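You operate a simulated robot arm through the tools that you are given. There is no shell and no other tool. Be economical: measure what you need, move in short steps, check, and stop when the job is done.

You run a simulated robot arm. Do the job below in one go: nothing can be reset, and whatever is moved stays where it is left.

JOB
Fit the spacer named on the small orange card into the injector with green band; set the grey head on.
Fine: the headless one in the grey stand; oil the spacer on the pad of the can marked oil first, and shut the drawer; the other heads stay in theirs. Let nothing fall to the floor. Where these are worked on the way, their far stop is far enough and under half their travel is too little: drawer marked spacer set.

Only the result counts: the job must be done as asked and must still hold three seconds after the hand-in. Knocking over, shifting, dropping, spilling or breaking anything else fails it.

ROBOT AND FRAMES
A 7-joint arm with a two-finger parallel gripper on a trunk, on a base that drives. Base frame: it is fixed to the floor where the robot stands at the start and does not move with it; the origin is under the middle of the robot, x ahead of it, y to its left, z up. Lengths are in m, angles in degrees, forces in N, time in s.
With the tool pointing down near the work surface it reaches from about 0.48 to 0.92 m from the robot's upright axis, wherever it stands. Its first joint turns from -115.0 to 115.0 degrees. Places, roughly: cup of the injector with green band [0.6, -1.5, 1]; drawer marked spacer set [0.8, 0, 1]; fixture plate with white boxes [0.6, -0.9, 1]; flat can marked oil [0.4, -1.3, 0.9]; grey injector head [0.5, -1.5, 1]; spigot of the injector with green band [0.6, -1.5, 1]. Payload 3.91 kg.
The TCP is the grasp point between the finger pads, 0.03 m short of the fingertips. In the tool frame z runs along the fingers and y along their closing line. Largest opening 0.11 m; finger width 0.02, thickness 0.01; the body of the gripper, 0.048 by 0.112 m, starts 0.055 m behind the TCP.
Orientation is told as [roll, pitch, yaw] about the base's x, y, z axes, in that order, counted from this pose: with the fingers straight down and closing along the base's y, the tool's x points along the base's -x, its y along +y and its z along -z.

CONTROLS
- The arm moves only by the tool drive_tool. Its argument "plan" is a list that holds one entry, the list of rows, each a list of 7 numbers: the finger opening in mm, from 0 to 110, then the shift along the tool's x, y, z in units of 100 mm (1.0 is 100 mm), then the turn, a rotation vector about the tool's x, y, z in units of 45 degrees (1.0 is 45 degrees). In form: [[[gripper, tx, ty, tz, rx, ry, rz], ...]]. A call has 1 to 10 rows; each row is the pose to reach, as a shift and turn from the pose commanded when the call began, along the tool's axes at that moment. A call with a number of a shift or a turn outside -1 to 1 is refused whole. Each row takes 0.2 s and may step no farther than 0.05 m and 8.6 degrees from the row before; otherwise, or with a gripper value out of range, the whole call is refused. A pose out of reach is approached as far as the arm can. The call stops where the force on the tool passes 90 N (or 10 N more than at its start, if that is more) or the arm is blocked; 0.2 s more then pass. Each finger travels about 0.153 m/s and halts on what it meets, pressing with about 29 N; the grip force reading is that of the motor and also rises with nothing between the fingers. The clock runs only during rows and for 0.2 s after the last one: add rows that repeat a pose to give the fingers time. It gives the time, the measured TCP pose, the force on the tool (base axes), the opening and the grip force at its end, in the units of the frame above (readings bear some noise), with the torque about the TCP (base axes, N m) and any sound that the robot's microphone picked up, and new pictures: "pictures" is both (left out), scene, wrist or none.
- Cameras (640 x 400 px; columns grow to the right, rows downward): "scene" is now at [0.2243, 0.17, 1.3942]; the picture's right is [-0.37, -0.93, 0.00], its down [-0.48, 0.19, -0.86] and it looks along [0.79, -0.32, -0.52] (base axes); focal length 260 px, centre (320, 200). "wrist" rides on the gripper at [0.072, 0.017, -0.103] in the tool frame; the picture's right is [-0.23, 0.97, 0.00], its down [-0.76, -0.18, -0.62] and it looks along [-0.61, -0.14, 0.78] (tool axes); focal length 222 px, centre (320, 200). There is no depth. A picture from a camera that has moved, and an enlarged one, comes with that camera's place and axes in the base frame and with its lens.
- lift_body(by): slides the trunk up (or, below 0, down) by that many m; the arm and the scene camera ride with it, the base frame stays. It gives what a move gives, with no picture.
- base_move(legs): drives the robot by 1 to 6 legs, each [ahead, left, turn to the left] in m, m and degrees, along the robot's own axes; the way and the turn of a leg run together, so that a leg with both is an arc; at most 1.5 m and 180 degrees a leg. The arm and the cameras ride along, it lands a little off, and it stops where it bumps. It gives what a move gives, and a new picture of the scene camera.
- aim_head(pan, tilt): turns the head with the scene camera to pan (to the left, within 80 degrees either way) and tilt (down, from -29 to 69), counted from straight ahead of the robot. It gives what a move gives, and a new picture of the scene camera.
- enlarge(camera, box): a new picture of the part [left, top, right, bottom] of that camera's present view, enlarged. No time passes.
- hand_in(): hands the job in; it is judged then, once.

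Work in short steps. Places have to be worked out from the pictures, the camera data and where the tool is seen: move nearer, look again, correct. Check each grasp and each placing, and mend what went wrong. You have 120 turns and 260 pictures in all, those below and enlarged ones among them. Open the gripper and draw the arm clear of the work before you hand the job in, unless the task says otherwise; then end with one line.

The tools are called after "Request:" as a command line: name --argument value ..., lists and objects as JSON in quotes. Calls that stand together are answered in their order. drive_tool: Moves the arm, as the interface text tells. Its arguments: {"type":"object","properties":{"plan":{"type":"array"},"pictures":{"type":"string","enum":["both","scene","wrist","none"]}},"required":["plan"]} The other tools are called the same way: lift_body (by) slides the trunk up or down; base_move (legs) drives the base; aim_head (pan, tilt) turns the head that bears the scene camera; enlarge (camera, box) takes an enlarged picture of a part of a camera's view; hand_in () hands the job in.

At the start:

```text
time: 0.0
ee_pos: [0.6246, -0.2344, 1.203]
ee_rot: [0.0, 0.0, 0.0]
ft_force: [0.0, -0.4, -0.3]
wrist_torque: [-0.03, -0.03, 0.04]
gripper_width: 0.1105
gripper_force: 0.0
trunk travel left (down, up): [-0.725, 0.265]
robot x, y, heading: [-0.0046, -0.0016, -0.2]
head pan, tilt: [-22.0, 31.1]
```

scene: 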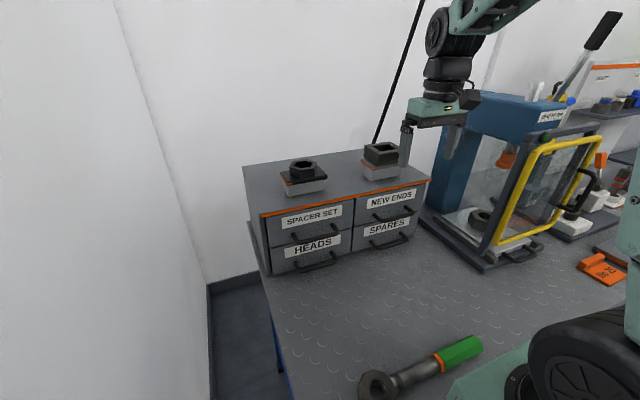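
wrist: 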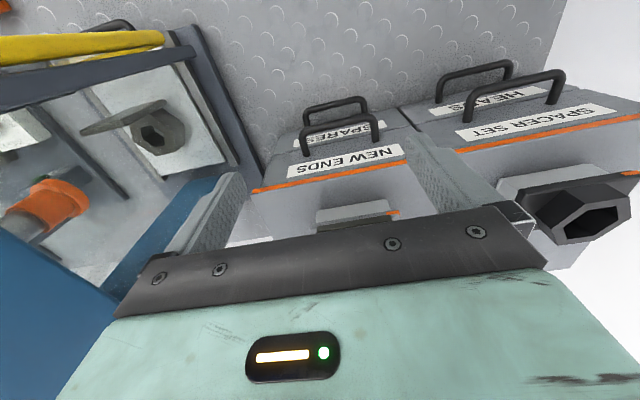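

I see the drawer cabinet ahead and an orange card to the right. First I look around to the right.

Request:
aim_head --pan -60 --tilt 31

Request:
enlarge --camera "scene" --box '[160, 100, 640, 400]'

```text
time: 1.0
ee_pos: [0.6239, -0.2352, 1.2037]
ee_rot: [0.0, 0.0, 0.0]
ft_force: [0.7, -0.2, -0.1]
wrist_torque: [0.02, 0.01, 0.01]
gripper_width: 0.11
gripper_force: 0.0
trunk travel left (down, up): [-0.725, 0.265]
robot x, y, heading: [0.0043, -0.0039, -0.0]
head pan, tilt: [-60.0, 31.0]
camera scene: at [0.1859, 0.1257, 1.3944], right [-0.87, -0.5, 0.0], down [-0.26, 0.45, -0.86], along [0.43, -0.74, -0.52], focal length 260 px, centre (320, 200)
```

scene: 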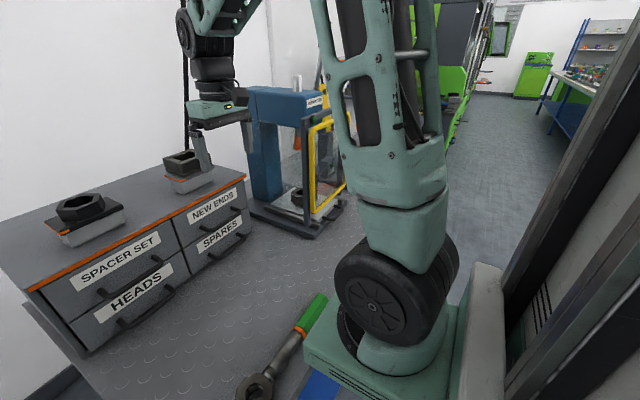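

```text
1.33 times, centred on (400, 250) of scene
camera zoom: at [0.1859, 0.1257, 1.3944], right [-0.87, -0.5, 0.0], down [-0.26, 0.45, -0.86], along [0.43, -0.74, -0.52], focal length 347 px, centre (213, 133)
```

zoom: 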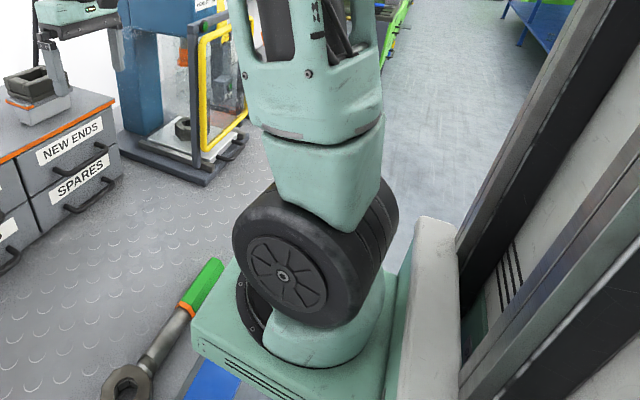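

The arm hides the view; I back off from the bench and shift right to survey the injectors.

Request:
base_move --legs '[[-0.5, 0, 0], [0, -0.9, 0]]'

Request:
aim_head --pan -10 --tilt 31

```text
time: 8.4
ee_pos: [0.106, -1.1467, 1.2034]
ee_rot: [0.0, 0.0, -0.6]
ft_force: [0.6, -0.2, 0.9]
wrist_torque: [0.01, -0.02, -0.03]
gripper_width: 0.1098
gripper_force: 0.0
trunk travel left (down, up): [-0.725, 0.265]
robot x, y, heading: [-0.5137, -0.9056, -0.4]
head pan, tilt: [-60.0, 31.0]
camera scene: at [-0.3287, -0.7818, 1.3944], right [-0.87, -0.49, 0.0], down [-0.25, 0.45, -0.86], along [0.42, -0.75, -0.52], focal length 260 px, centre (320, 200)
```

scene: 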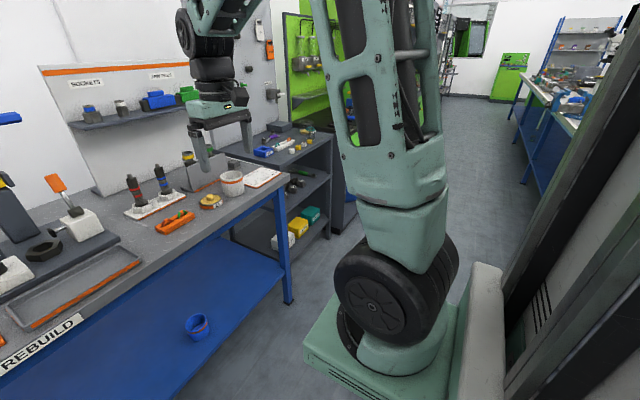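

```text
time: 9.6
ee_pos: [0.1063, -1.146, 1.2025]
ee_rot: [-0.1, 0.0, -0.6]
ft_force: [-0.1, 0.0, -0.6]
wrist_torque: [0.0, 0.01, 0.02]
gripper_width: 0.11
gripper_force: 0.0
trunk travel left (down, up): [-0.725, 0.265]
robot x, y, heading: [-0.5146, -0.9044, -0.4]
head pan, tilt: [-10.0, 31.0]
camera scene: at [-0.2845, -0.72, 1.3944], right [-0.18, -0.98, 0.0], down [-0.51, 0.09, -0.86], along [0.84, -0.16, -0.52], focal length 260 px, centre (320, 200)
```

scene: 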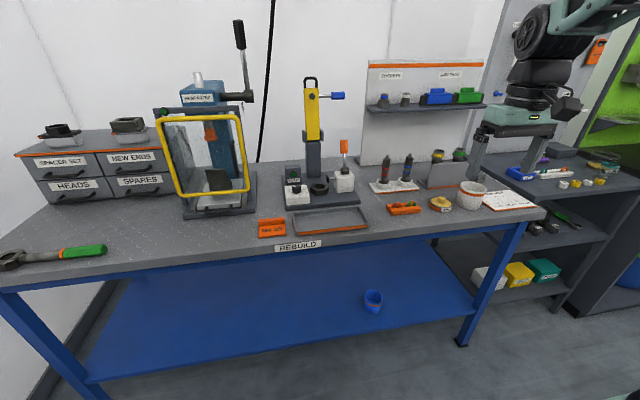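

Whole bench visible. I enlarge the right part and the card.

Request:
enlarge --camera "scene" --box '[240, 130, 400, 250]'

Request:
enlarge --camera "scene" --box '[350, 120, 550, 230]'

Request:
enlarge --camera "scene" --box '[10, 70, 270, 230]'

```text
3.33 times, centred on (320, 190) of scene
camera zoom: at [-0.2845, -0.72, 1.3944], right [-0.18, -0.98, 0.0], down [-0.51, 0.09, -0.86], along [0.84, -0.16, -0.52], focal length 868 px, centre (320, 233)
```

zoom: 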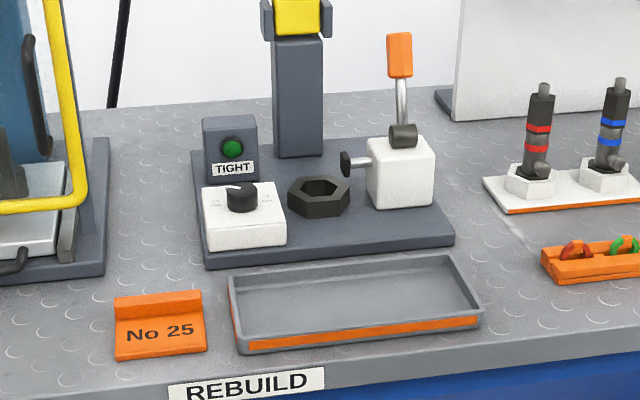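

```text
3.20 times, centred on (450, 175) of scene
camera zoom: at [-0.2845, -0.72, 1.3944], right [-0.18, -0.98, 0.0], down [-0.51, 0.09, -0.86], along [0.84, -0.16, -0.52], focal length 833 px, centre (-96, 280)
```

zoom: 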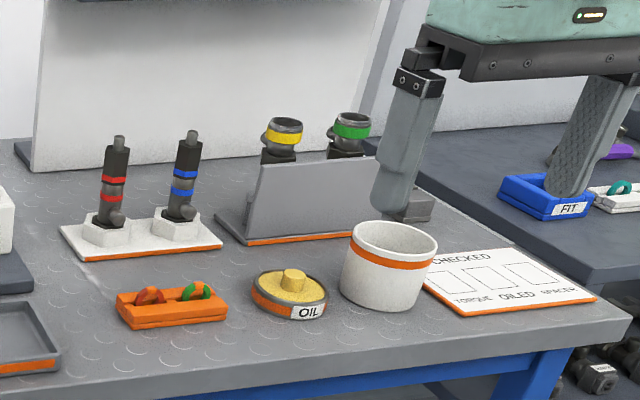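

```text
2.46 times, centred on (140, 150) of scene
camera zoom: at [-0.2845, -0.72, 1.3944], right [-0.18, -0.98, 0.0], down [-0.51, 0.09, -0.86], along [0.84, -0.16, -0.52], focal length 641 px, centre (763, 323)
```

zoom: 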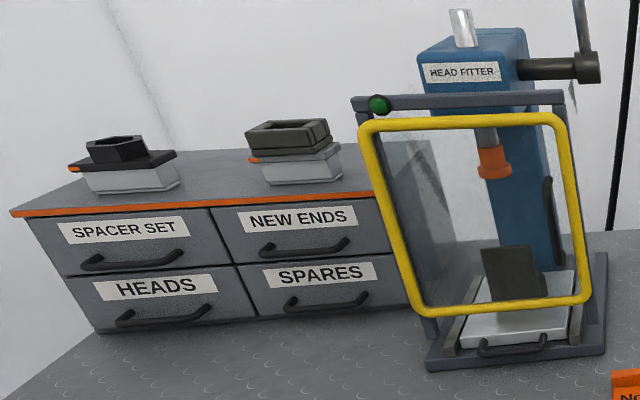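

Card says No 25. Now I drive right for a better view of the stand with the green-band injector.

Request:
base_move --legs '[[0, -0.75, 0]]'

Request:
aim_head --pan 5 --tilt 31

Request:
enlarge --camera "scene" --box '[180, 100, 420, 250]'

```text
time: 13.6
ee_pos: [0.0984, -1.897, 1.2021]
ee_rot: [0.0, 0.0, -0.7]
ft_force: [0.1, 0.4, -1.1]
wrist_torque: [0.02, 0.01, -0.02]
gripper_width: 0.1101
gripper_force: 0.1
trunk travel left (down, up): [-0.725, 0.265]
robot x, y, heading: [-0.524, -1.6519, -0.6]
head pan, tilt: [-10.0, 31.0]
camera scene: at [-0.292, -1.4707, 1.3944], right [-0.18, -0.98, 0.0], down [-0.51, 0.09, -0.86], along [0.84, -0.16, -0.52], focal length 260 px, centre (320, 200)
```

scene: 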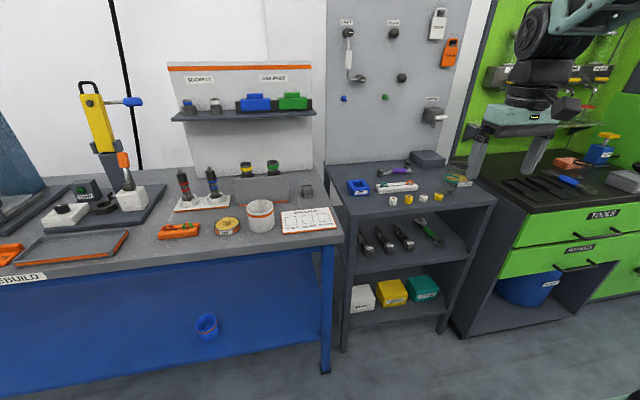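

```text
time: 14.4
ee_pos: [0.0973, -1.8973, 1.2024]
ee_rot: [-0.1, 0.0, -0.6]
ft_force: [-0.6, -0.1, -0.1]
wrist_torque: [-0.03, 0.01, 0.01]
gripper_width: 0.1102
gripper_force: 0.1
trunk travel left (down, up): [-0.725, 0.265]
robot x, y, heading: [-0.524, -1.6566, -0.8]
head pan, tilt: [5.0, 31.0]
camera scene: at [-0.2907, -1.4473, 1.3944], right [0.08, -1.0, 0.0], down [-0.51, -0.04, -0.86], along [0.85, 0.06, -0.52], focal length 260 px, centre (320, 200)
```

scene: 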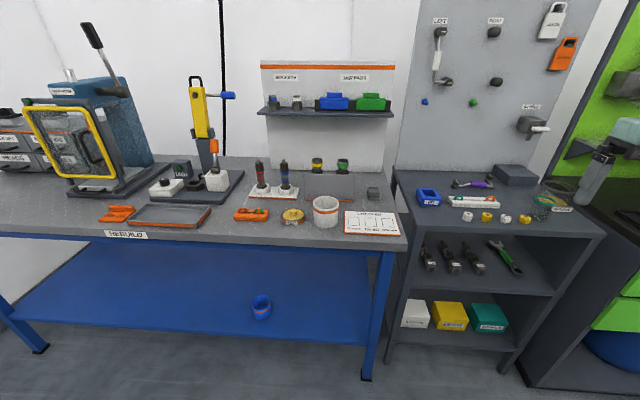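

```text
2.67 times, centred on (300, 175) of scene
camera zoom: at [-0.2907, -1.4473, 1.3944], right [0.08, -1.0, 0.0], down [-0.51, -0.04, -0.86], along [0.85, 0.06, -0.52], focal length 694 px, centre (373, 267)
```

zoom: 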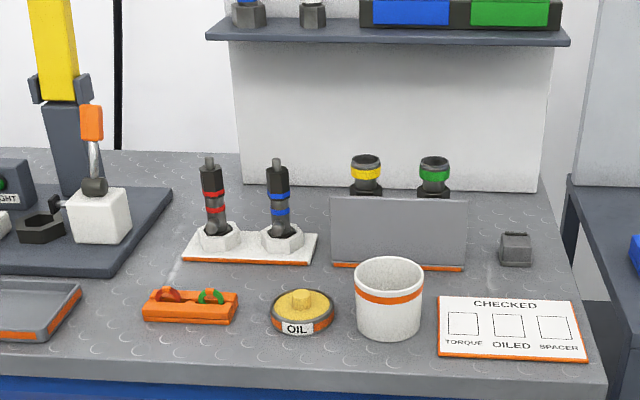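

I shift the robot so the wrist camera looks down on the grey stand.

Request:
base_move --legs '[[0.2, 0.4, 0]]'

Request:
drive_tool --plan '[[[110, 0, 0, 0, 0, 0, 0]]]' --pictures "wrist"

Request:
aim_head --pan -20 --tilt 31

Request:
enlarge --camera "wrist" --box '[160, 0, 480, 200]'

```text
time: 17.1
ee_pos: [0.3058, -1.5058, 1.202]
ee_rot: [0.0, 0.0, -1.0]
ft_force: [0.2, -0.5, -0.5]
wrist_torque: [-0.01, 0.01, 0.01]
gripper_width: 0.1101
gripper_force: 0.2
trunk travel left (down, up): [-0.725, 0.265]
robot x, y, heading: [-0.3094, -1.261, -0.8]
head pan, tilt: [5.0, 31.0]
camera scene: at [-0.079, -1.0532, 1.3944], right [0.07, -1.0, 0.0], down [-0.51, -0.04, -0.86], along [0.86, 0.06, -0.52], focal length 260 px, centre (320, 200)
```

scene: 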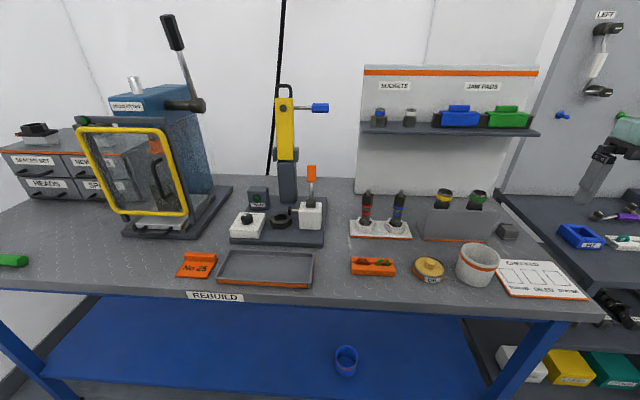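

```text
time: 17.5
ee_pos: [0.3063, -1.5063, 1.202]
ee_rot: [0.0, -0.1, -0.9]
ft_force: [-0.6, -0.2, 0.2]
wrist_torque: [-0.01, 0.01, 0.01]
gripper_width: 0.1101
gripper_force: 0.0
trunk travel left (down, up): [-0.725, 0.265]
robot x, y, heading: [-0.3126, -1.2569, -1.2]
head pan, tilt: [5.0, 31.0]
camera wrist: at [0.2349, -1.489, 1.3047], right [0.24, 0.97, 0.0], down [0.76, -0.19, 0.62], along [0.6, -0.15, -0.78], focal length 222 px, centre (320, 200)
```

wrist: 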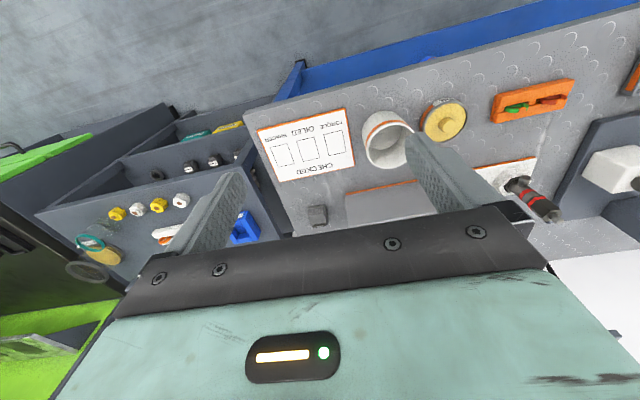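

```text
time: 18.4
ee_pos: [0.3065, -1.506, 1.2013]
ee_rot: [0.0, -0.1, -1.0]
ft_force: [0.2, -0.2, 1.0]
wrist_torque: [0.03, 0.0, 0.0]
gripper_width: 0.1102
gripper_force: 0.1
trunk travel left (down, up): [-0.725, 0.265]
robot x, y, heading: [-0.3122, -1.2583, -0.9]
head pan, tilt: [-20.0, 31.0]
camera scene: at [-0.0848, -1.0917, 1.3944], right [-0.36, -0.93, 0.0], down [-0.48, 0.18, -0.86], along [0.8, -0.31, -0.52], focal length 260 px, centre (320, 200)
```

scene: 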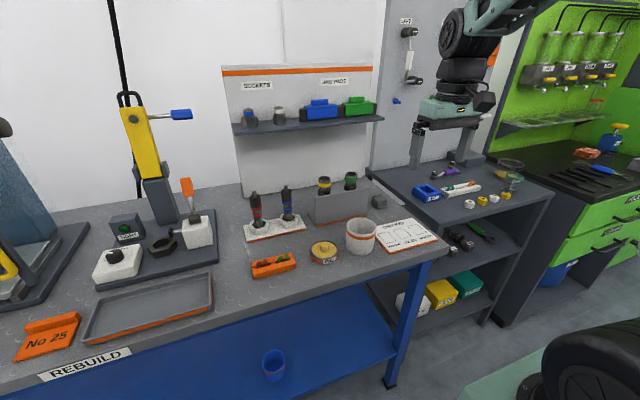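

```text
2.00 times, centred on (320, 100) of wrist
camera zoom: at [0.2348, -1.489, 1.3047], right [0.24, 0.97, 0.0], down [0.76, -0.19, 0.62], along [0.6, -0.15, -0.78], focal length 444 px, centre (320, 400)
```

zoom: 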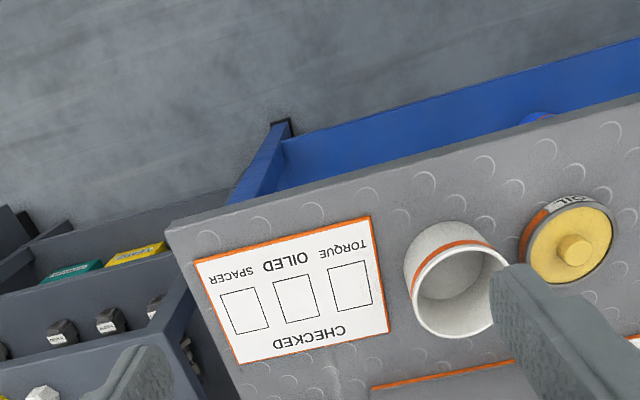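

Scene camera gives a good angle; enlarge the stand.

Request:
enlarge --camera "scene" --box '[230, 150, 450, 290]'

Request:
enlarge --camera "scene" --box '[300, 160, 400, 225]'

```text
2.86 times, centred on (340, 220) of scene
camera zoom: at [-0.0848, -1.0917, 1.3944], right [-0.36, -0.93, 0.0], down [-0.48, 0.18, -0.86], along [0.8, -0.31, -0.52], focal length 744 px, centre (263, 143)
```

zoom: 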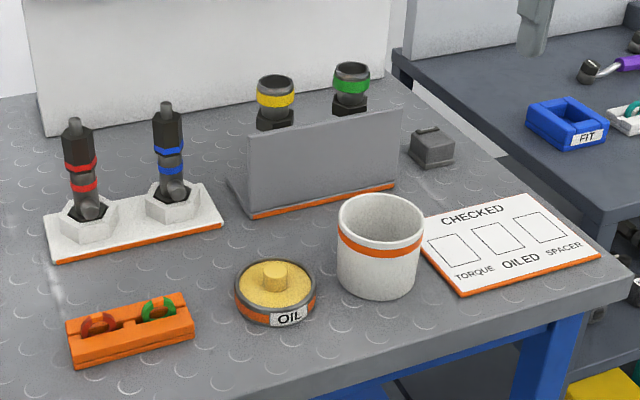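

```text
6.15 times, centred on (350, 192) of scene
camera zoom: at [-0.0848, -1.0917, 1.3944], right [-0.36, -0.93, 0.0], down [-0.48, 0.18, -0.86], along [0.8, -0.31, -0.52], focal length 1602 px, centre (135, 246)
```

zoom: 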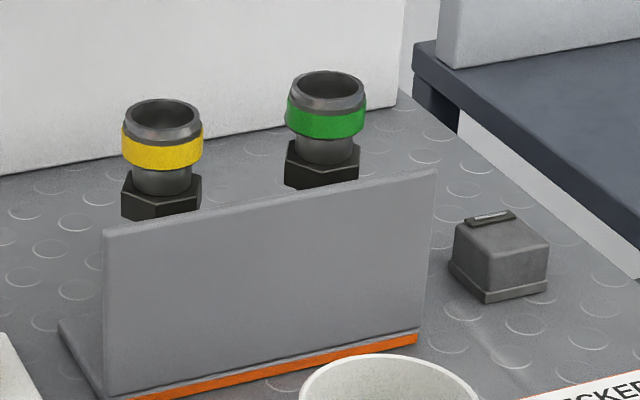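

I need to see behind the stand's plate; drive forward so the wrist camera looks down on it.

Request:
base_move --legs '[[0.24, 0, 0]]'

Request:
drive_tool --plan '[[[110, 0, 0, 0, 0, 0, 0]]]' --pictures "wrist"

Request:
enlarge --camera "wrist" --box '[200, 0, 480, 175]'

```text
time: 20.2
ee_pos: [0.5455, -1.5137, 1.2032]
ee_rot: [0.0, 0.0, -1.2]
ft_force: [-0.2, -0.7, 0.7]
wrist_torque: [-0.01, 0.03, -0.01]
gripper_width: 0.1102
gripper_force: 0.2
trunk travel left (down, up): [-0.725, 0.265]
robot x, y, heading: [-0.075, -1.2658, -1.4]
head pan, tilt: [-20.0, 31.0]
camera scene: at [0.1555, -1.0972, 1.3944], right [-0.36, -0.93, 0.0], down [-0.48, 0.19, -0.86], along [0.8, -0.31, -0.52], focal length 260 px, centre (320, 200)
```

scene: 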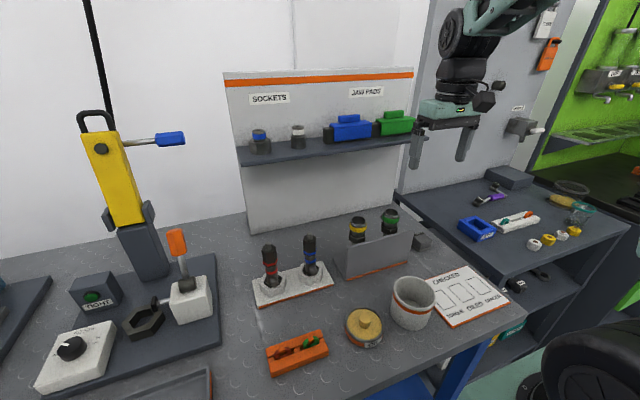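

```text
time: 20.6
ee_pos: [0.5454, -1.5122, 1.2023]
ee_rot: [0.1, 0.0, -1.2]
ft_force: [-0.7, 0.0, 0.4]
wrist_torque: [-0.01, -0.03, 0.0]
gripper_width: 0.11
gripper_force: 0.1
trunk travel left (down, up): [-0.725, 0.265]
robot x, y, heading: [-0.0739, -1.2653, -1.2]
head pan, tilt: [-20.0, 31.0]
camera wrist: at [0.4739, -1.4955, 1.3047], right [0.25, 0.97, 0.0], down [0.76, -0.19, 0.62], along [0.6, -0.15, -0.78], focal length 222 px, centre (320, 200)
```

wrist: 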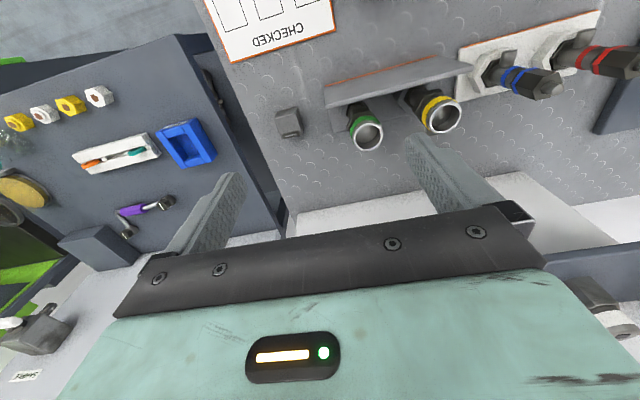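

```text
2.29 times, centred on (340, 88) of wrist
camera zoom: at [0.4739, -1.4955, 1.3047], right [0.25, 0.97, 0.0], down [0.76, -0.19, 0.62], along [0.6, -0.15, -0.78], focal length 508 px, centre (274, 457)
```

zoom: 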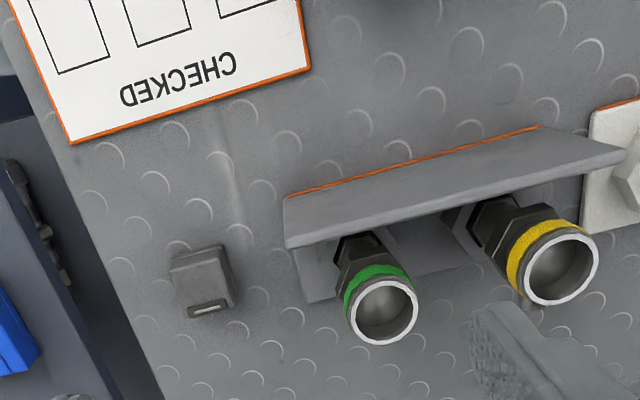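

The grey box at about (0.575,-1.57) is the loose head; the green cup rim is around (0.60,-1.46,1.02), ~38 mm wide. Now back off and return to the drawers.

Request:
base_move --legs '[[-0.45, 0, 1.2], [0, 1.35, 0]]'

Request:
drive_tool --plan '[[[110, 0, 0.4, 0, 0, 0, -0.16], [110, 0, 0.8, 0, 0, 0, -0.33], [110, 0, 1.0, 0, 0, 0, -0.5], [110, 0, 1.0, 0, 0, 0, -0.66], [110, 0, 1.0, 0, 0, 0, -0.83], [110, 0, 1.0, 0, 0, 0, -1.0]]]' --pictures "none"

Request:
aim_head --pan -10 --tilt 30

```text
time: 29.7
ee_pos: [0.1119, -0.1591, 1.2036]
ee_rot: [0.0, 0.0, -1.6]
ft_force: [-0.8, -0.5, 0.3]
wrist_torque: [-0.01, 0.04, 0.01]
gripper_width: 0.1102
gripper_force: 0.1
trunk travel left (down, up): [-0.725, 0.265]
robot x, y, heading: [-0.5075, 0.0916, -1.6]
head pan, tilt: [-20.0, 31.0]
camera scene: at [-0.2752, 0.26, 1.3944], right [-0.37, -0.93, 0.0], down [-0.48, 0.19, -0.86], along [0.8, -0.32, -0.52], focal length 260 px, centre (320, 200)
```

scene: 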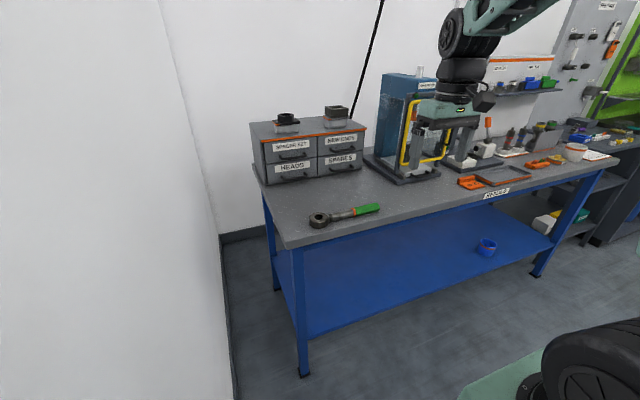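

```text
time: 31.1
ee_pos: [0.1139, -0.0582, 1.2031]
ee_rot: [0.0, -0.1, 43.6]
ft_force: [-0.7, 0.1, 0.1]
wrist_torque: [0.01, 0.02, -0.03]
gripper_width: 0.1098
gripper_force: 0.0
trunk travel left (down, up): [-0.725, 0.265]
robot x, y, heading: [-0.505, 0.0962, -1.7]
head pan, tilt: [-20.0, 31.0]
```

```text
time: 31.8
ee_pos: [0.1134, -0.0574, 1.2031]
ee_rot: [0.0, -0.1, 43.3]
ft_force: [-0.7, 0.0, -0.4]
wrist_torque: [-0.01, -0.01, 0.0]
gripper_width: 0.11
gripper_force: 0.1
trunk travel left (down, up): [-0.725, 0.265]
robot x, y, heading: [-0.5089, 0.0935, -1.6]
head pan, tilt: [-10.0, 30.0]
camera scene: at [-0.2704, 0.2749, 1.396], right [-0.2, -0.98, 0.0], down [-0.49, 0.1, -0.87], along [0.85, -0.17, -0.5], focal length 260 px, centre (320, 200)
```

scene: 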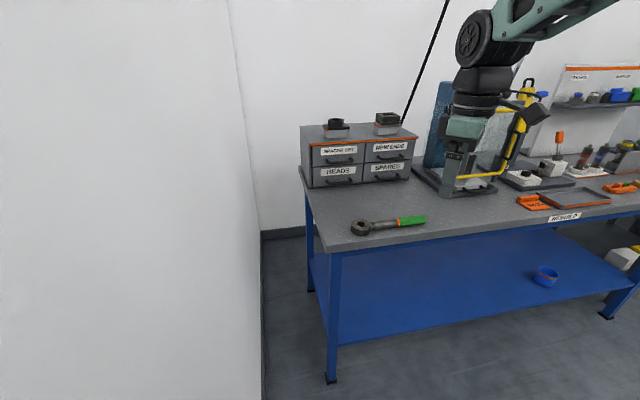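

I finish the 90° yaw and drive forward, then look at the drawer handle.

Request:
drive_tool --plan '[[[110, 0, 0, 0, 0, 0, -0.16], [110, 0, 0, 0, 0, 0, -0.33], [110, 0, 0, 0, 0, 0, -0.5], [110, 0, 0, 0, 0, 0, -0.66], [110, 0, 0, 0, 0, 0, -0.83], [110, 0, 0, 0, 0, 0, -1.0]]]' --pictures "none"

Request:
base_move --legs '[[0.42, 0, 1.7]]'

Request:
enlarge --camera "scene" --box '[200, 100, 420, 240]'

```text
time: 33.2
ee_pos: [0.115, -0.0578, 1.2037]
ee_rot: [0.0, 0.0, 88.5]
ft_force: [0.2, -0.3, 0.1]
wrist_torque: [0.01, 0.01, -0.03]
gripper_width: 0.1102
gripper_force: 0.1
trunk travel left (down, up): [-0.725, 0.265]
robot x, y, heading: [-0.5057, 0.0961, -1.7]
head pan, tilt: [-10.0, 30.0]
```

```text
time: 35.8
ee_pos: [0.5479, -0.0422, 1.2021]
ee_rot: [0.0, 0.0, 90.3]
ft_force: [1.1, -0.4, 0.0]
wrist_torque: [0.03, 0.0, 0.01]
gripper_width: 0.1101
gripper_force: 0.1
trunk travel left (down, up): [-0.725, 0.265]
robot x, y, heading: [-0.0758, 0.0917, 0.4]
head pan, tilt: [-10.0, 30.0]
camera scene: at [0.1527, 0.2782, 1.396], right [-0.17, -0.99, 0.0], down [-0.49, 0.08, -0.87], along [0.85, -0.15, -0.5], focal length 260 px, centre (320, 200)
```

scene: 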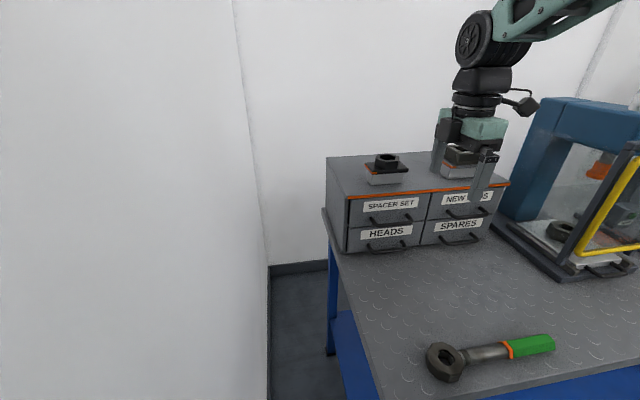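

```text
2.86 times, centred on (310, 170) of scene
camera zoom: at [0.1527, 0.2782, 1.396], right [-0.17, -0.99, 0.0], down [-0.49, 0.08, -0.87], along [0.85, -0.15, -0.5], focal length 744 px, centre (349, 286)
```

zoom: 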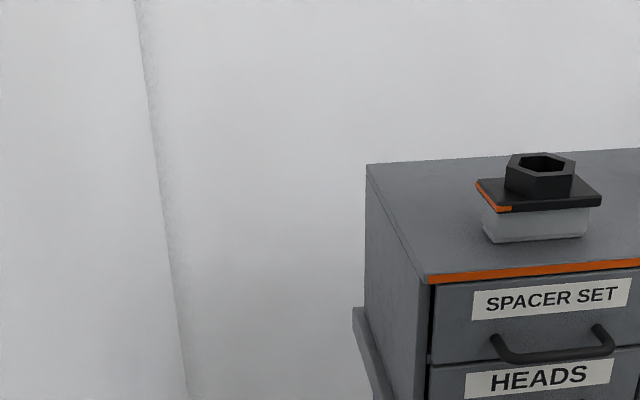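

Handle triangulated at about (0.64, 0.01, 1.03), cabinet top ~1.086. I'll tilt the gripper 45° forward (fingers pointing forward-down) and come lower in front of it for a look.

Request:
drive_tool --plan '[[[110, 0, 0, 0.15, 0.16, 0, 0], [110, 0, 0, 0.3, 0.33, 0, 0], [80, 0, 0, 0.45, 0.5, 0, 0], [60, 0, 0, 0.6, 0.66, 0, 0], [50, 0, 0, 0.75, 0.83, 0, 0], [50, 0, 0, 0.9, 1.0, 0, 0], [50, 0, 0, 0.9, 1.0, 0, 0]]]'

Request:
enlarge --camera "wrist" --box '[160, 0, 520, 225]'

```text
time: 37.4
ee_pos: [0.5491, -0.0425, 1.1128]
ee_rot: [-44.9, 0.0, 90.4]
ft_force: [-0.6, 1.8, 0.3]
wrist_torque: [-0.01, 0.03, -0.01]
gripper_width: 0.0499
gripper_force: 0.2
out of reach, approached as far as the arm can: row 5
trunk travel left (down, up): [-0.725, 0.265]
robot x, y, heading: [-0.0787, 0.089, 0.3]
head pan, tilt: [-10.0, 30.0]
camera scene: at [0.1527, 0.2782, 1.396], right [-0.17, -0.99, 0.0], down [-0.49, 0.08, -0.87], along [0.85, -0.15, -0.5], focal length 260 px, centre (320, 200)
camera wrist: at [0.4656, -0.1166, 1.1728], right [-0.69, 0.22, -0.69], down [-0.32, 0.76, 0.57], along [0.65, 0.61, -0.45], focal length 222 px, centre (320, 200)
```

scene: 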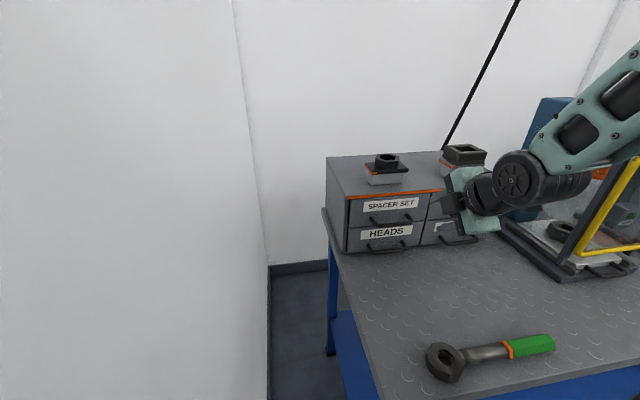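
wrist: 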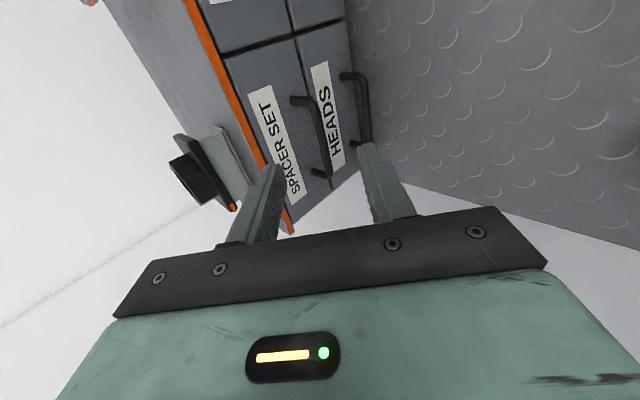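

```text
1.78 times, centred on (340, 112) of wrist
camera zoom: at [0.4656, -0.1166, 1.1728], right [-0.69, 0.22, -0.69], down [-0.32, 0.76, 0.57], along [0.65, 0.61, -0.45], focal length 395 px, centre (284, 356)
```

zoom: 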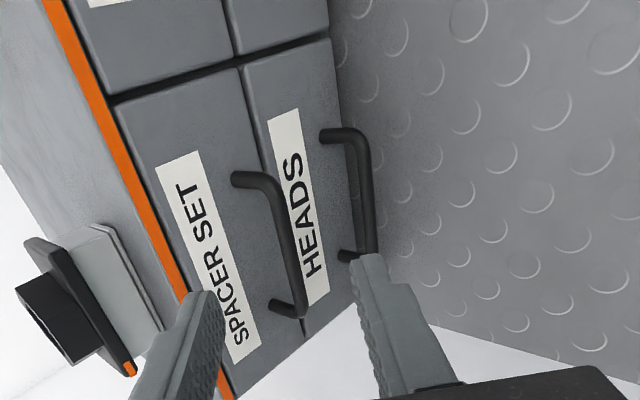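

Better fix: handle bar centre ≈ (0.669, -0.005, 1.002). Move to 5 cm short of it along the finger direction and check.

Request:
drive_tool --plan '[[[50, -0.12, -0.02, 0.33, 0, 0, 0], [50, -0.25, -0.04, 0.66, 0, 0, 0], [50, -0.375, -0.06, 0.98, 0, 0, 0]]]'

Request:
enlarge --camera "scene" --box '[320, 140, 500, 260]'

```text
time: 38.2
ee_pos: [0.6236, -0.0029, 1.0498]
ee_rot: [-45.0, 0.0, 90.3]
ft_force: [0.2, -0.8, 0.1]
wrist_torque: [0.0, -0.01, 0.0]
gripper_width: 0.05
gripper_force: 0.0
trunk travel left (down, up): [-0.725, 0.265]
robot x, y, heading: [-0.0736, 0.0919, 0.3]
head pan, tilt: [-10.0, 30.0]
camera scene: at [0.1522, 0.2778, 1.3961], right [-0.17, -0.99, 0.0], down [-0.49, 0.08, -0.87], along [0.85, -0.15, -0.5], focal length 260 px, centre (320, 200)
camera wrist: at [0.5388, -0.0764, 1.109], right [-0.69, 0.22, -0.69], down [-0.32, 0.76, 0.57], along [0.65, 0.61, -0.45], focal length 222 px, centre (320, 200)
```

scene: 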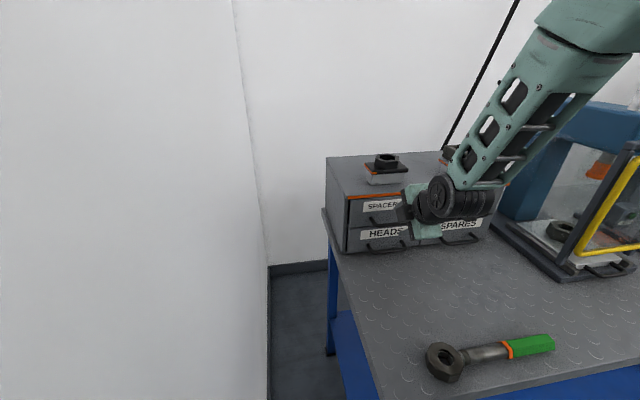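
wrist: 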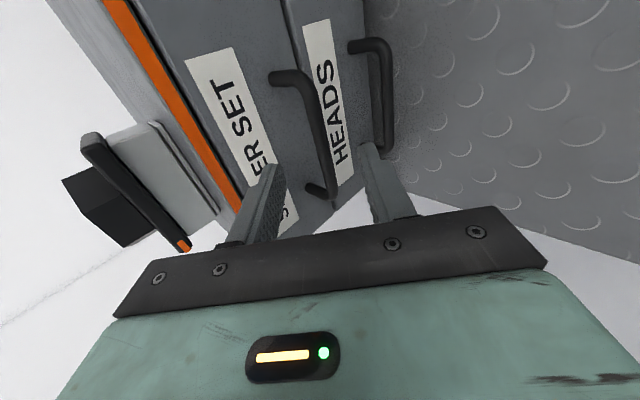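

```text
3.33 times, centred on (410, 200) of scene
camera zoom: at [0.1522, 0.2778, 1.3961], right [-0.17, -0.99, 0.0], down [-0.49, 0.08, -0.87], along [0.85, -0.15, -0.5], focal length 868 px, centre (20, 200)
```

zoom: 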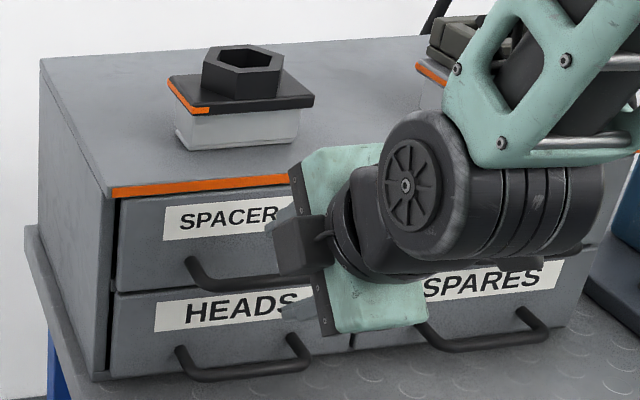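

Bar confirmed on the finger axis ~6.5 cm ahead. Narrow to 30 mm, advance 5 cm, and close.

Request:
drive_tool --plan '[[[32, 0, 0, 0.2, 0, 0, 0], [30, 0, 0, 0.4, 0, 0, 0], [30, 0, 0, 0.49, 0, 0, 0], [0, 0, 0, 0.49, 0, 0, 0], [0, 0, 0, 0.49, 0, 0, 0]]]' --pictures "wrist"

```text
time: 39.4
ee_pos: [0.6566, -0.0034, 1.0132]
ee_rot: [-45.0, 0.1, 90.4]
ft_force: [-4.8, 0.8, -1.0]
wrist_torque: [0.06, -0.01, 0.05]
gripper_width: 0.0106
gripper_force: 44.9
trunk travel left (down, up): [-0.725, 0.265]
robot x, y, heading: [-0.0775, 0.0942, 0.1]
head pan, tilt: [-10.0, 30.0]
camera wrist: at [0.5732, -0.0774, 1.0725], right [-0.69, 0.22, -0.69], down [-0.32, 0.76, 0.57], along [0.65, 0.61, -0.45], focal length 222 px, centre (320, 200)
```

wrist: 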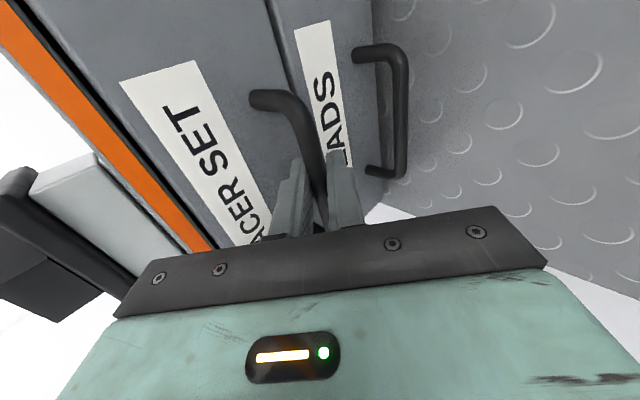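

Handle gripped (10.6 mm). Pull straight toward −x in steps of 3 cm.

Request:
drive_tool --plan '[[[0, 0, 0.14, -0.14, 0, 0, 0], [0, 0, 0.28, -0.28, 0, 0, 0], [0, 0, 0.42, -0.42, 0, 0, 0], [0, 0, 0.56, -0.56, 0, 0, 0], [0, 0, 0.7, -0.7, 0, 0, 0]]]' --pictures "both"

```text
time: 40.6
ee_pos: [0.57, -0.0033, 1.0127]
ee_rot: [-44.7, 0.0, 90.3]
ft_force: [-1.1, 4.8, -8.1]
wrist_torque: [0.32, 0.01, 0.25]
gripper_width: 0.0108
gripper_force: 45.3
out of reach, approached as far as the arm can: row 5
trunk travel left (down, up): [-0.725, 0.265]
robot x, y, heading: [-0.0752, 0.0922, 0.2]
head pan, tilt: [-10.0, 30.0]
camera scene: at [0.153, 0.2783, 1.3958], right [-0.17, -0.99, 0.0], down [-0.49, 0.08, -0.87], along [0.85, -0.15, -0.5], focal length 260 px, centre (320, 200)
camera wrist: at [0.4859, -0.0773, 1.0728], right [-0.69, 0.22, -0.69], down [-0.32, 0.76, 0.57], along [0.65, 0.61, -0.46], focal length 222 px, centre (320, 200)
```

scene: 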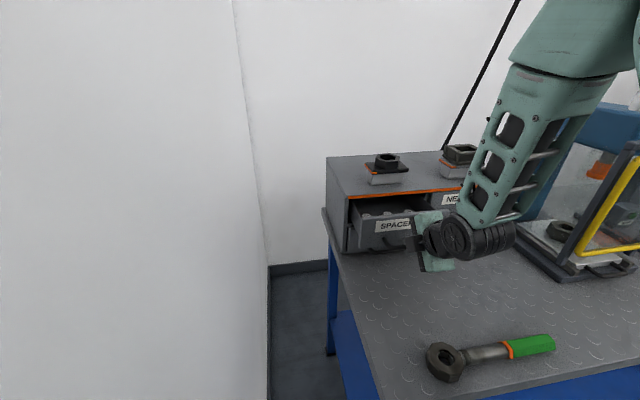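
wrist: 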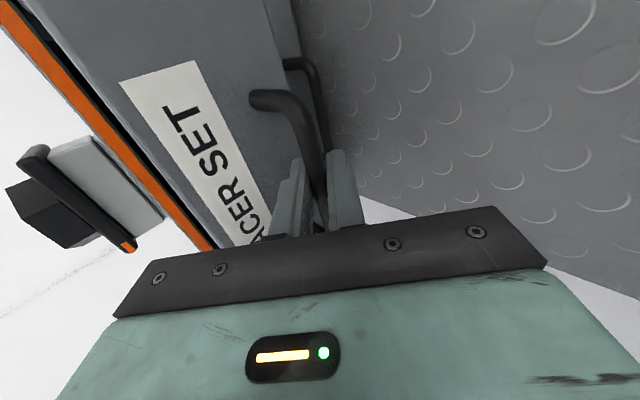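

Drawer is ~9 cm open, arm out of reach (too near). Back the base 8 cm to continue pulling.

Request:
base_move --legs '[[-0.08, 0, 0]]'

Request:
enlarge --camera "scene" --box '[320, 130, 500, 250]'

```text
time: 41.7
ee_pos: [0.489, -0.0018, 1.0134]
ee_rot: [-44.8, -0.1, 90.4]
ft_force: [-0.1, 12.9, -18.2]
wrist_torque: [-0.03, 0.05, -0.22]
gripper_width: 0.0106
gripper_force: 45.1
trunk travel left (down, up): [-0.725, 0.265]
robot x, y, heading: [-0.1539, 0.0879, 0.1]
head pan, tilt: [-10.0, 30.0]
camera scene: at [0.0721, 0.2781, 1.3957], right [-0.17, -0.99, 0.0], down [-0.49, 0.08, -0.87], along [0.85, -0.15, -0.5], focal length 260 px, centre (320, 200)
```

scene: 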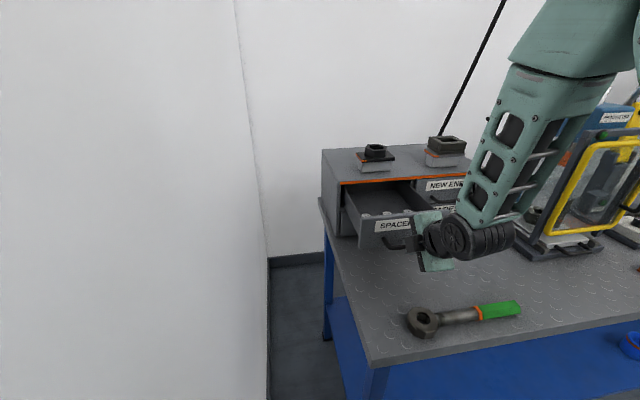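

```text
3.33 times, centred on (410, 190) of scene
camera zoom: at [0.0721, 0.2781, 1.3957], right [-0.17, -0.99, 0.0], down [-0.49, 0.08, -0.87], along [0.85, -0.15, -0.5], focal length 868 px, centre (20, 233)
```

zoom: 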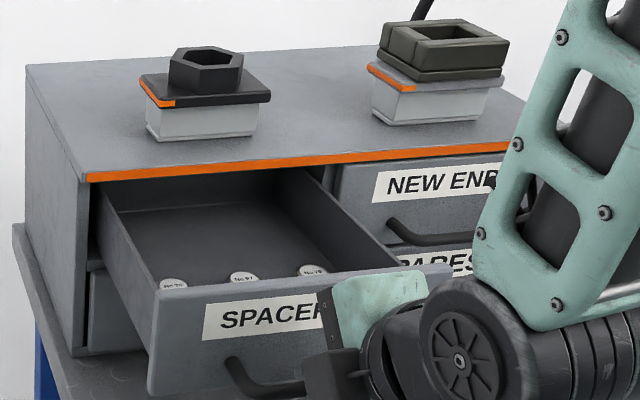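

Drawer open ~17 cm, spacers lie near its front. Release and look at the spacers' numbers.

Request:
drive_tool --plan '[[[30, 0, 0, 0, 0, 0, 0], [30, 0, 0, -0.3, 0, 0, 0], [40, 0, 0, -0.6, 0, 0, 0], [50, 0, 0, -0.9, 0, 0, 0]]]' --pictures "scene"

Request:
enlarge --camera "scene" --box '[350, 190, 430, 250]'

```text
time: 42.7
ee_pos: [0.4743, 0.0032, 1.0887]
ee_rot: [-44.8, -0.1, 90.3]
ft_force: [0.0, 0.1, -0.6]
wrist_torque: [0.02, 0.02, -0.01]
gripper_width: 0.0499
gripper_force: 0.0
out of reach, approached as far as the arm can: row 2, 3, 4
trunk travel left (down, up): [-0.725, 0.265]
robot x, y, heading: [-0.1547, 0.0857, 0.5]
head pan, tilt: [-10.0, 30.0]
camera scene: at [0.0719, 0.2776, 1.3959], right [-0.17, -0.99, 0.0], down [-0.49, 0.08, -0.87], along [0.85, -0.15, -0.5], focal length 260 px, centre (320, 200)
```

scene: 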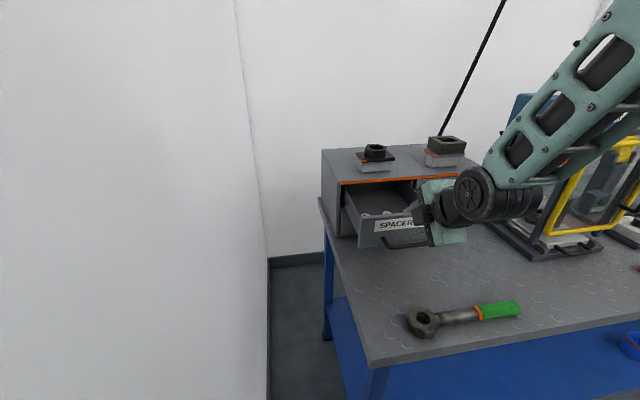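

```text
6.67 times, centred on (390, 220) of scene
camera zoom: at [0.0719, 0.2776, 1.3959], right [-0.17, -0.99, 0.0], down [-0.49, 0.08, -0.87], along [0.85, -0.15, -0.5], focal length 1736 px, centre (-147, 67)
```

zoom: 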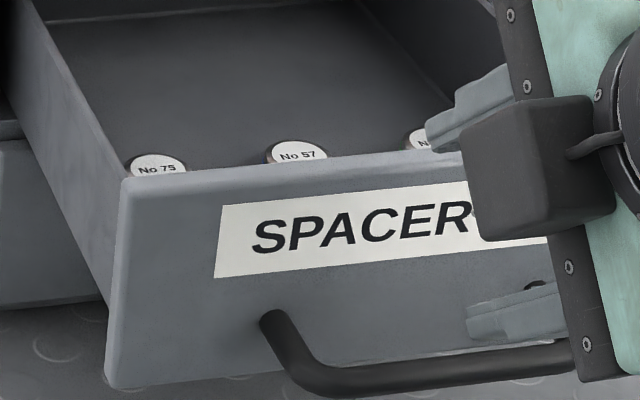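

Labels: No 75, No 57, third hidden. Lift the trunk to raise arm and camera for a better look down.

Request:
lift_body --by 0.2

Request:
drive_tool --plan '[[[50, 0, 0, 0, -0.16, 0, 0], [60, 0, 0, 0, -0.33, 0, 0], [60, 0, 0, 0, -0.5, 0, 0], [60, 0, 0, 0, -0.66, 0, 0], [60, 0, 0, 0, -0.83, 0, 0], [60, 0, 0, 0, -1.0, 0, 0]]]' --pictures "scene"

Request:
enlarge --camera "scene" --box '[330, 200, 490, 310]'

```text
time: 44.9
ee_pos: [0.4756, 0.0027, 1.289]
ee_rot: [-44.8, 0.0, 90.4]
ft_force: [-0.4, 0.0, -0.2]
wrist_torque: [-0.03, 0.01, 0.02]
gripper_width: 0.0502
gripper_force: 0.1
trunk travel left (down, up): [-0.925, 0.065]
robot x, y, heading: [-0.1572, 0.0906, 0.2]
head pan, tilt: [-10.0, 30.0]
```

```text
time: 46.2
ee_pos: [0.4759, 0.0015, 1.2882]
ee_rot: [0.3, 0.0, 90.4]
ft_force: [-0.4, 0.3, 0.4]
wrist_torque: [0.01, -0.01, 0.0]
gripper_width: 0.0598
gripper_force: 0.0
trunk travel left (down, up): [-0.925, 0.065]
robot x, y, heading: [-0.1576, 0.0855, 0.4]
head pan, tilt: [-10.0, 30.0]
camera scene: at [0.0711, 0.2775, 1.596], right [-0.17, -0.99, 0.0], down [-0.49, 0.08, -0.87], along [0.85, -0.15, -0.5], focal length 260 px, centre (320, 200)
```

scene: 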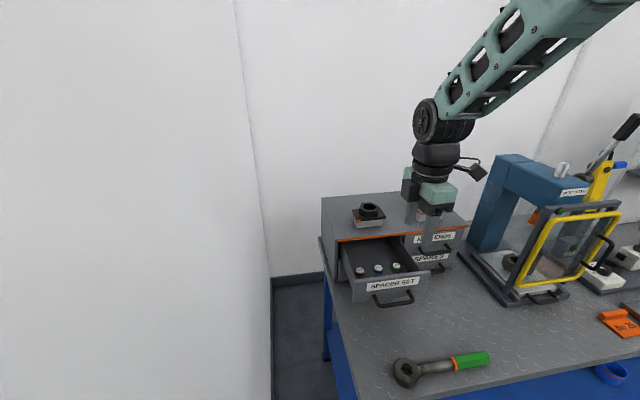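

```text
3.64 times, centred on (410, 255) of scene
camera zoom: at [0.0711, 0.2775, 1.596], right [-0.17, -0.99, 0.0], down [-0.49, 0.08, -0.87], along [0.85, -0.15, -0.5], focal length 947 px, centre (-7, 0)
```

zoom: 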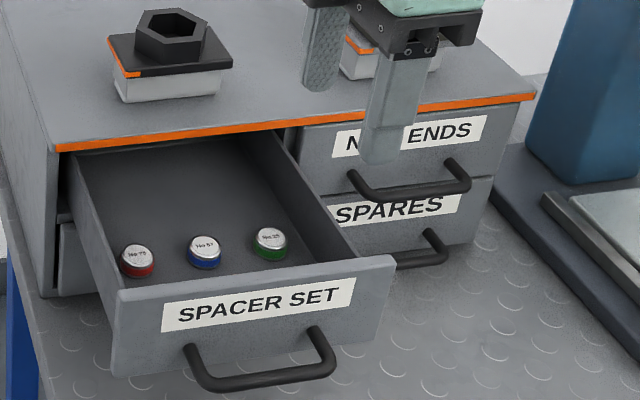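

Request:
enlarge --camera "scene" --box '[386, 254, 410, 270]'

```text
16.00 times, centred on (398, 262) of scene
camera zoom: at [0.0711, 0.2775, 1.596], right [-0.17, -0.99, 0.0], down [-0.49, 0.08, -0.87], along [0.85, -0.15, -0.5], focal length 4165 px, centre (-928, -792)
```

zoom: 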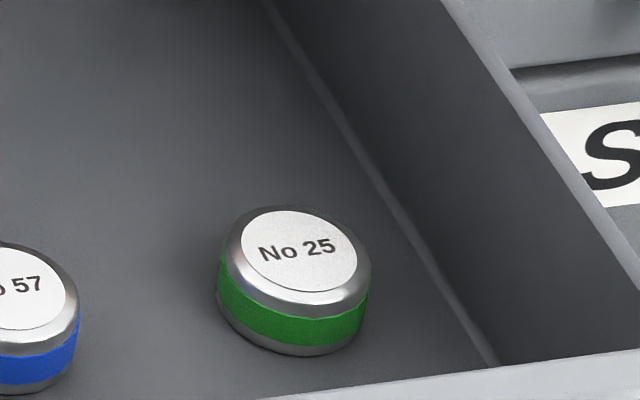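

No 25 is the green-ringed rightmost spacer, est. (0.625,-0.066), OD ~30 mm. Move above it for a wrist view.

Request:
base_move --legs '[[0.08, 0, 0]]'

Request:
drive_tool --plan '[[[60, 0.17, -0.17, 0.22, 0, 0, 0], [60, 0.34, -0.34, 0.45, 0, 0, 0], [60, 0.5, -0.5, 0.67, 0, 0, 0], [60, 0.66, -0.7, 0.9, 0, 0, 0], [60, 0.66, -0.7, 0.9, 0, 0, 0]]]'

Request:
enlarge --camera "wrist" --box '[220, 20, 420, 145]'

```text
time: 47.3
ee_pos: [0.5556, 0.0026, 1.2866]
ee_rot: [0.2, 0.0, 90.5]
ft_force: [-1.0, -0.8, -0.6]
wrist_torque: [-0.01, -0.01, 0.03]
gripper_width: 0.06
gripper_force: 0.1
trunk travel left (down, up): [-0.925, 0.065]
robot x, y, heading: [-0.0757, 0.0915, 0.2]
head pan, tilt: [-10.0, 30.0]
camera scene: at [0.1518, 0.2783, 1.596], right [-0.17, -0.99, 0.0], down [-0.49, 0.08, -0.87], along [0.85, -0.14, -0.5], focal length 260 px, centre (320, 200)
```

scene: 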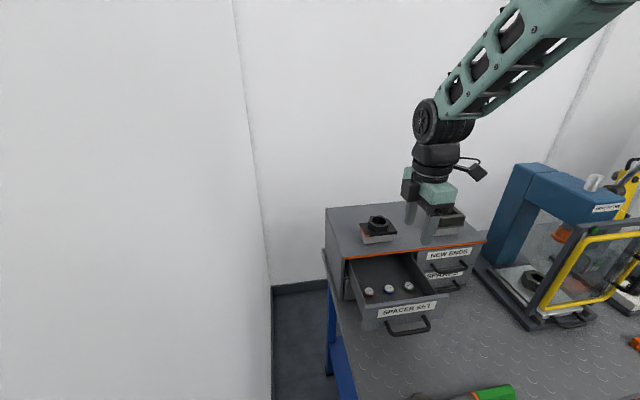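

```text
time: 48.5
ee_pos: [0.6271, -0.0613, 1.1985]
ee_rot: [0.2, 0.1, 90.4]
ft_force: [-0.4, 0.1, -0.1]
wrist_torque: [0.04, 0.02, 0.01]
gripper_width: 0.0601
gripper_force: 0.0
trunk travel left (down, up): [-0.925, 0.065]
robot x, y, heading: [-0.0776, 0.0922, 0.4]
head pan, tilt: [-10.0, 30.0]
camera scene: at [0.1524, 0.2782, 1.596], right [-0.17, -0.99, 0.0], down [-0.49, 0.08, -0.87], along [0.85, -0.14, -0.5], focal length 260 px, centre (320, 200)
camera wrist: at [0.6121, -0.1354, 1.3002], right [-0.98, 0.22, 0.0], down [0.17, 0.76, 0.62], along [0.13, 0.61, -0.78], focal length 222 px, centre (320, 200)
```

scene: 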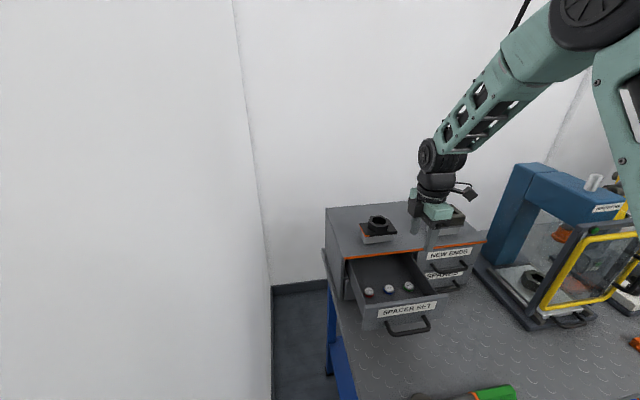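
wrist: 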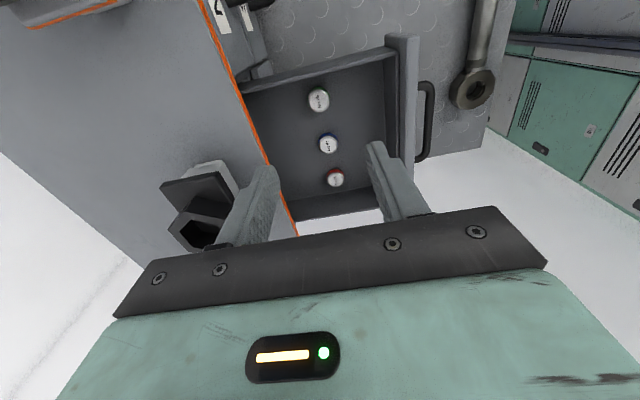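

```text
3.20 times, centred on (320, 82) of wrist
camera zoom: at [0.6121, -0.1354, 1.3002], right [-0.98, 0.22, 0.0], down [0.17, 0.76, 0.62], along [0.13, 0.61, -0.78], focal length 711 px, centre (320, 576)
```

zoom: 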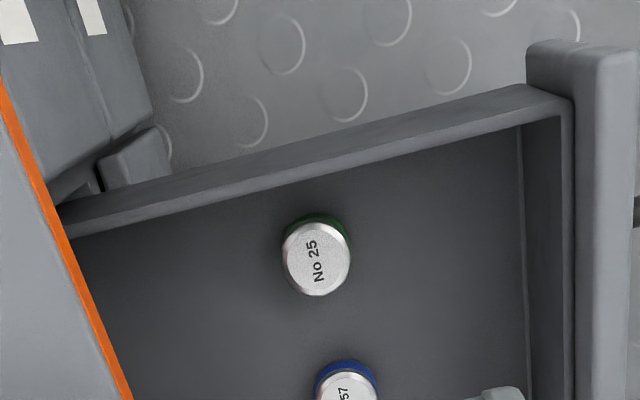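

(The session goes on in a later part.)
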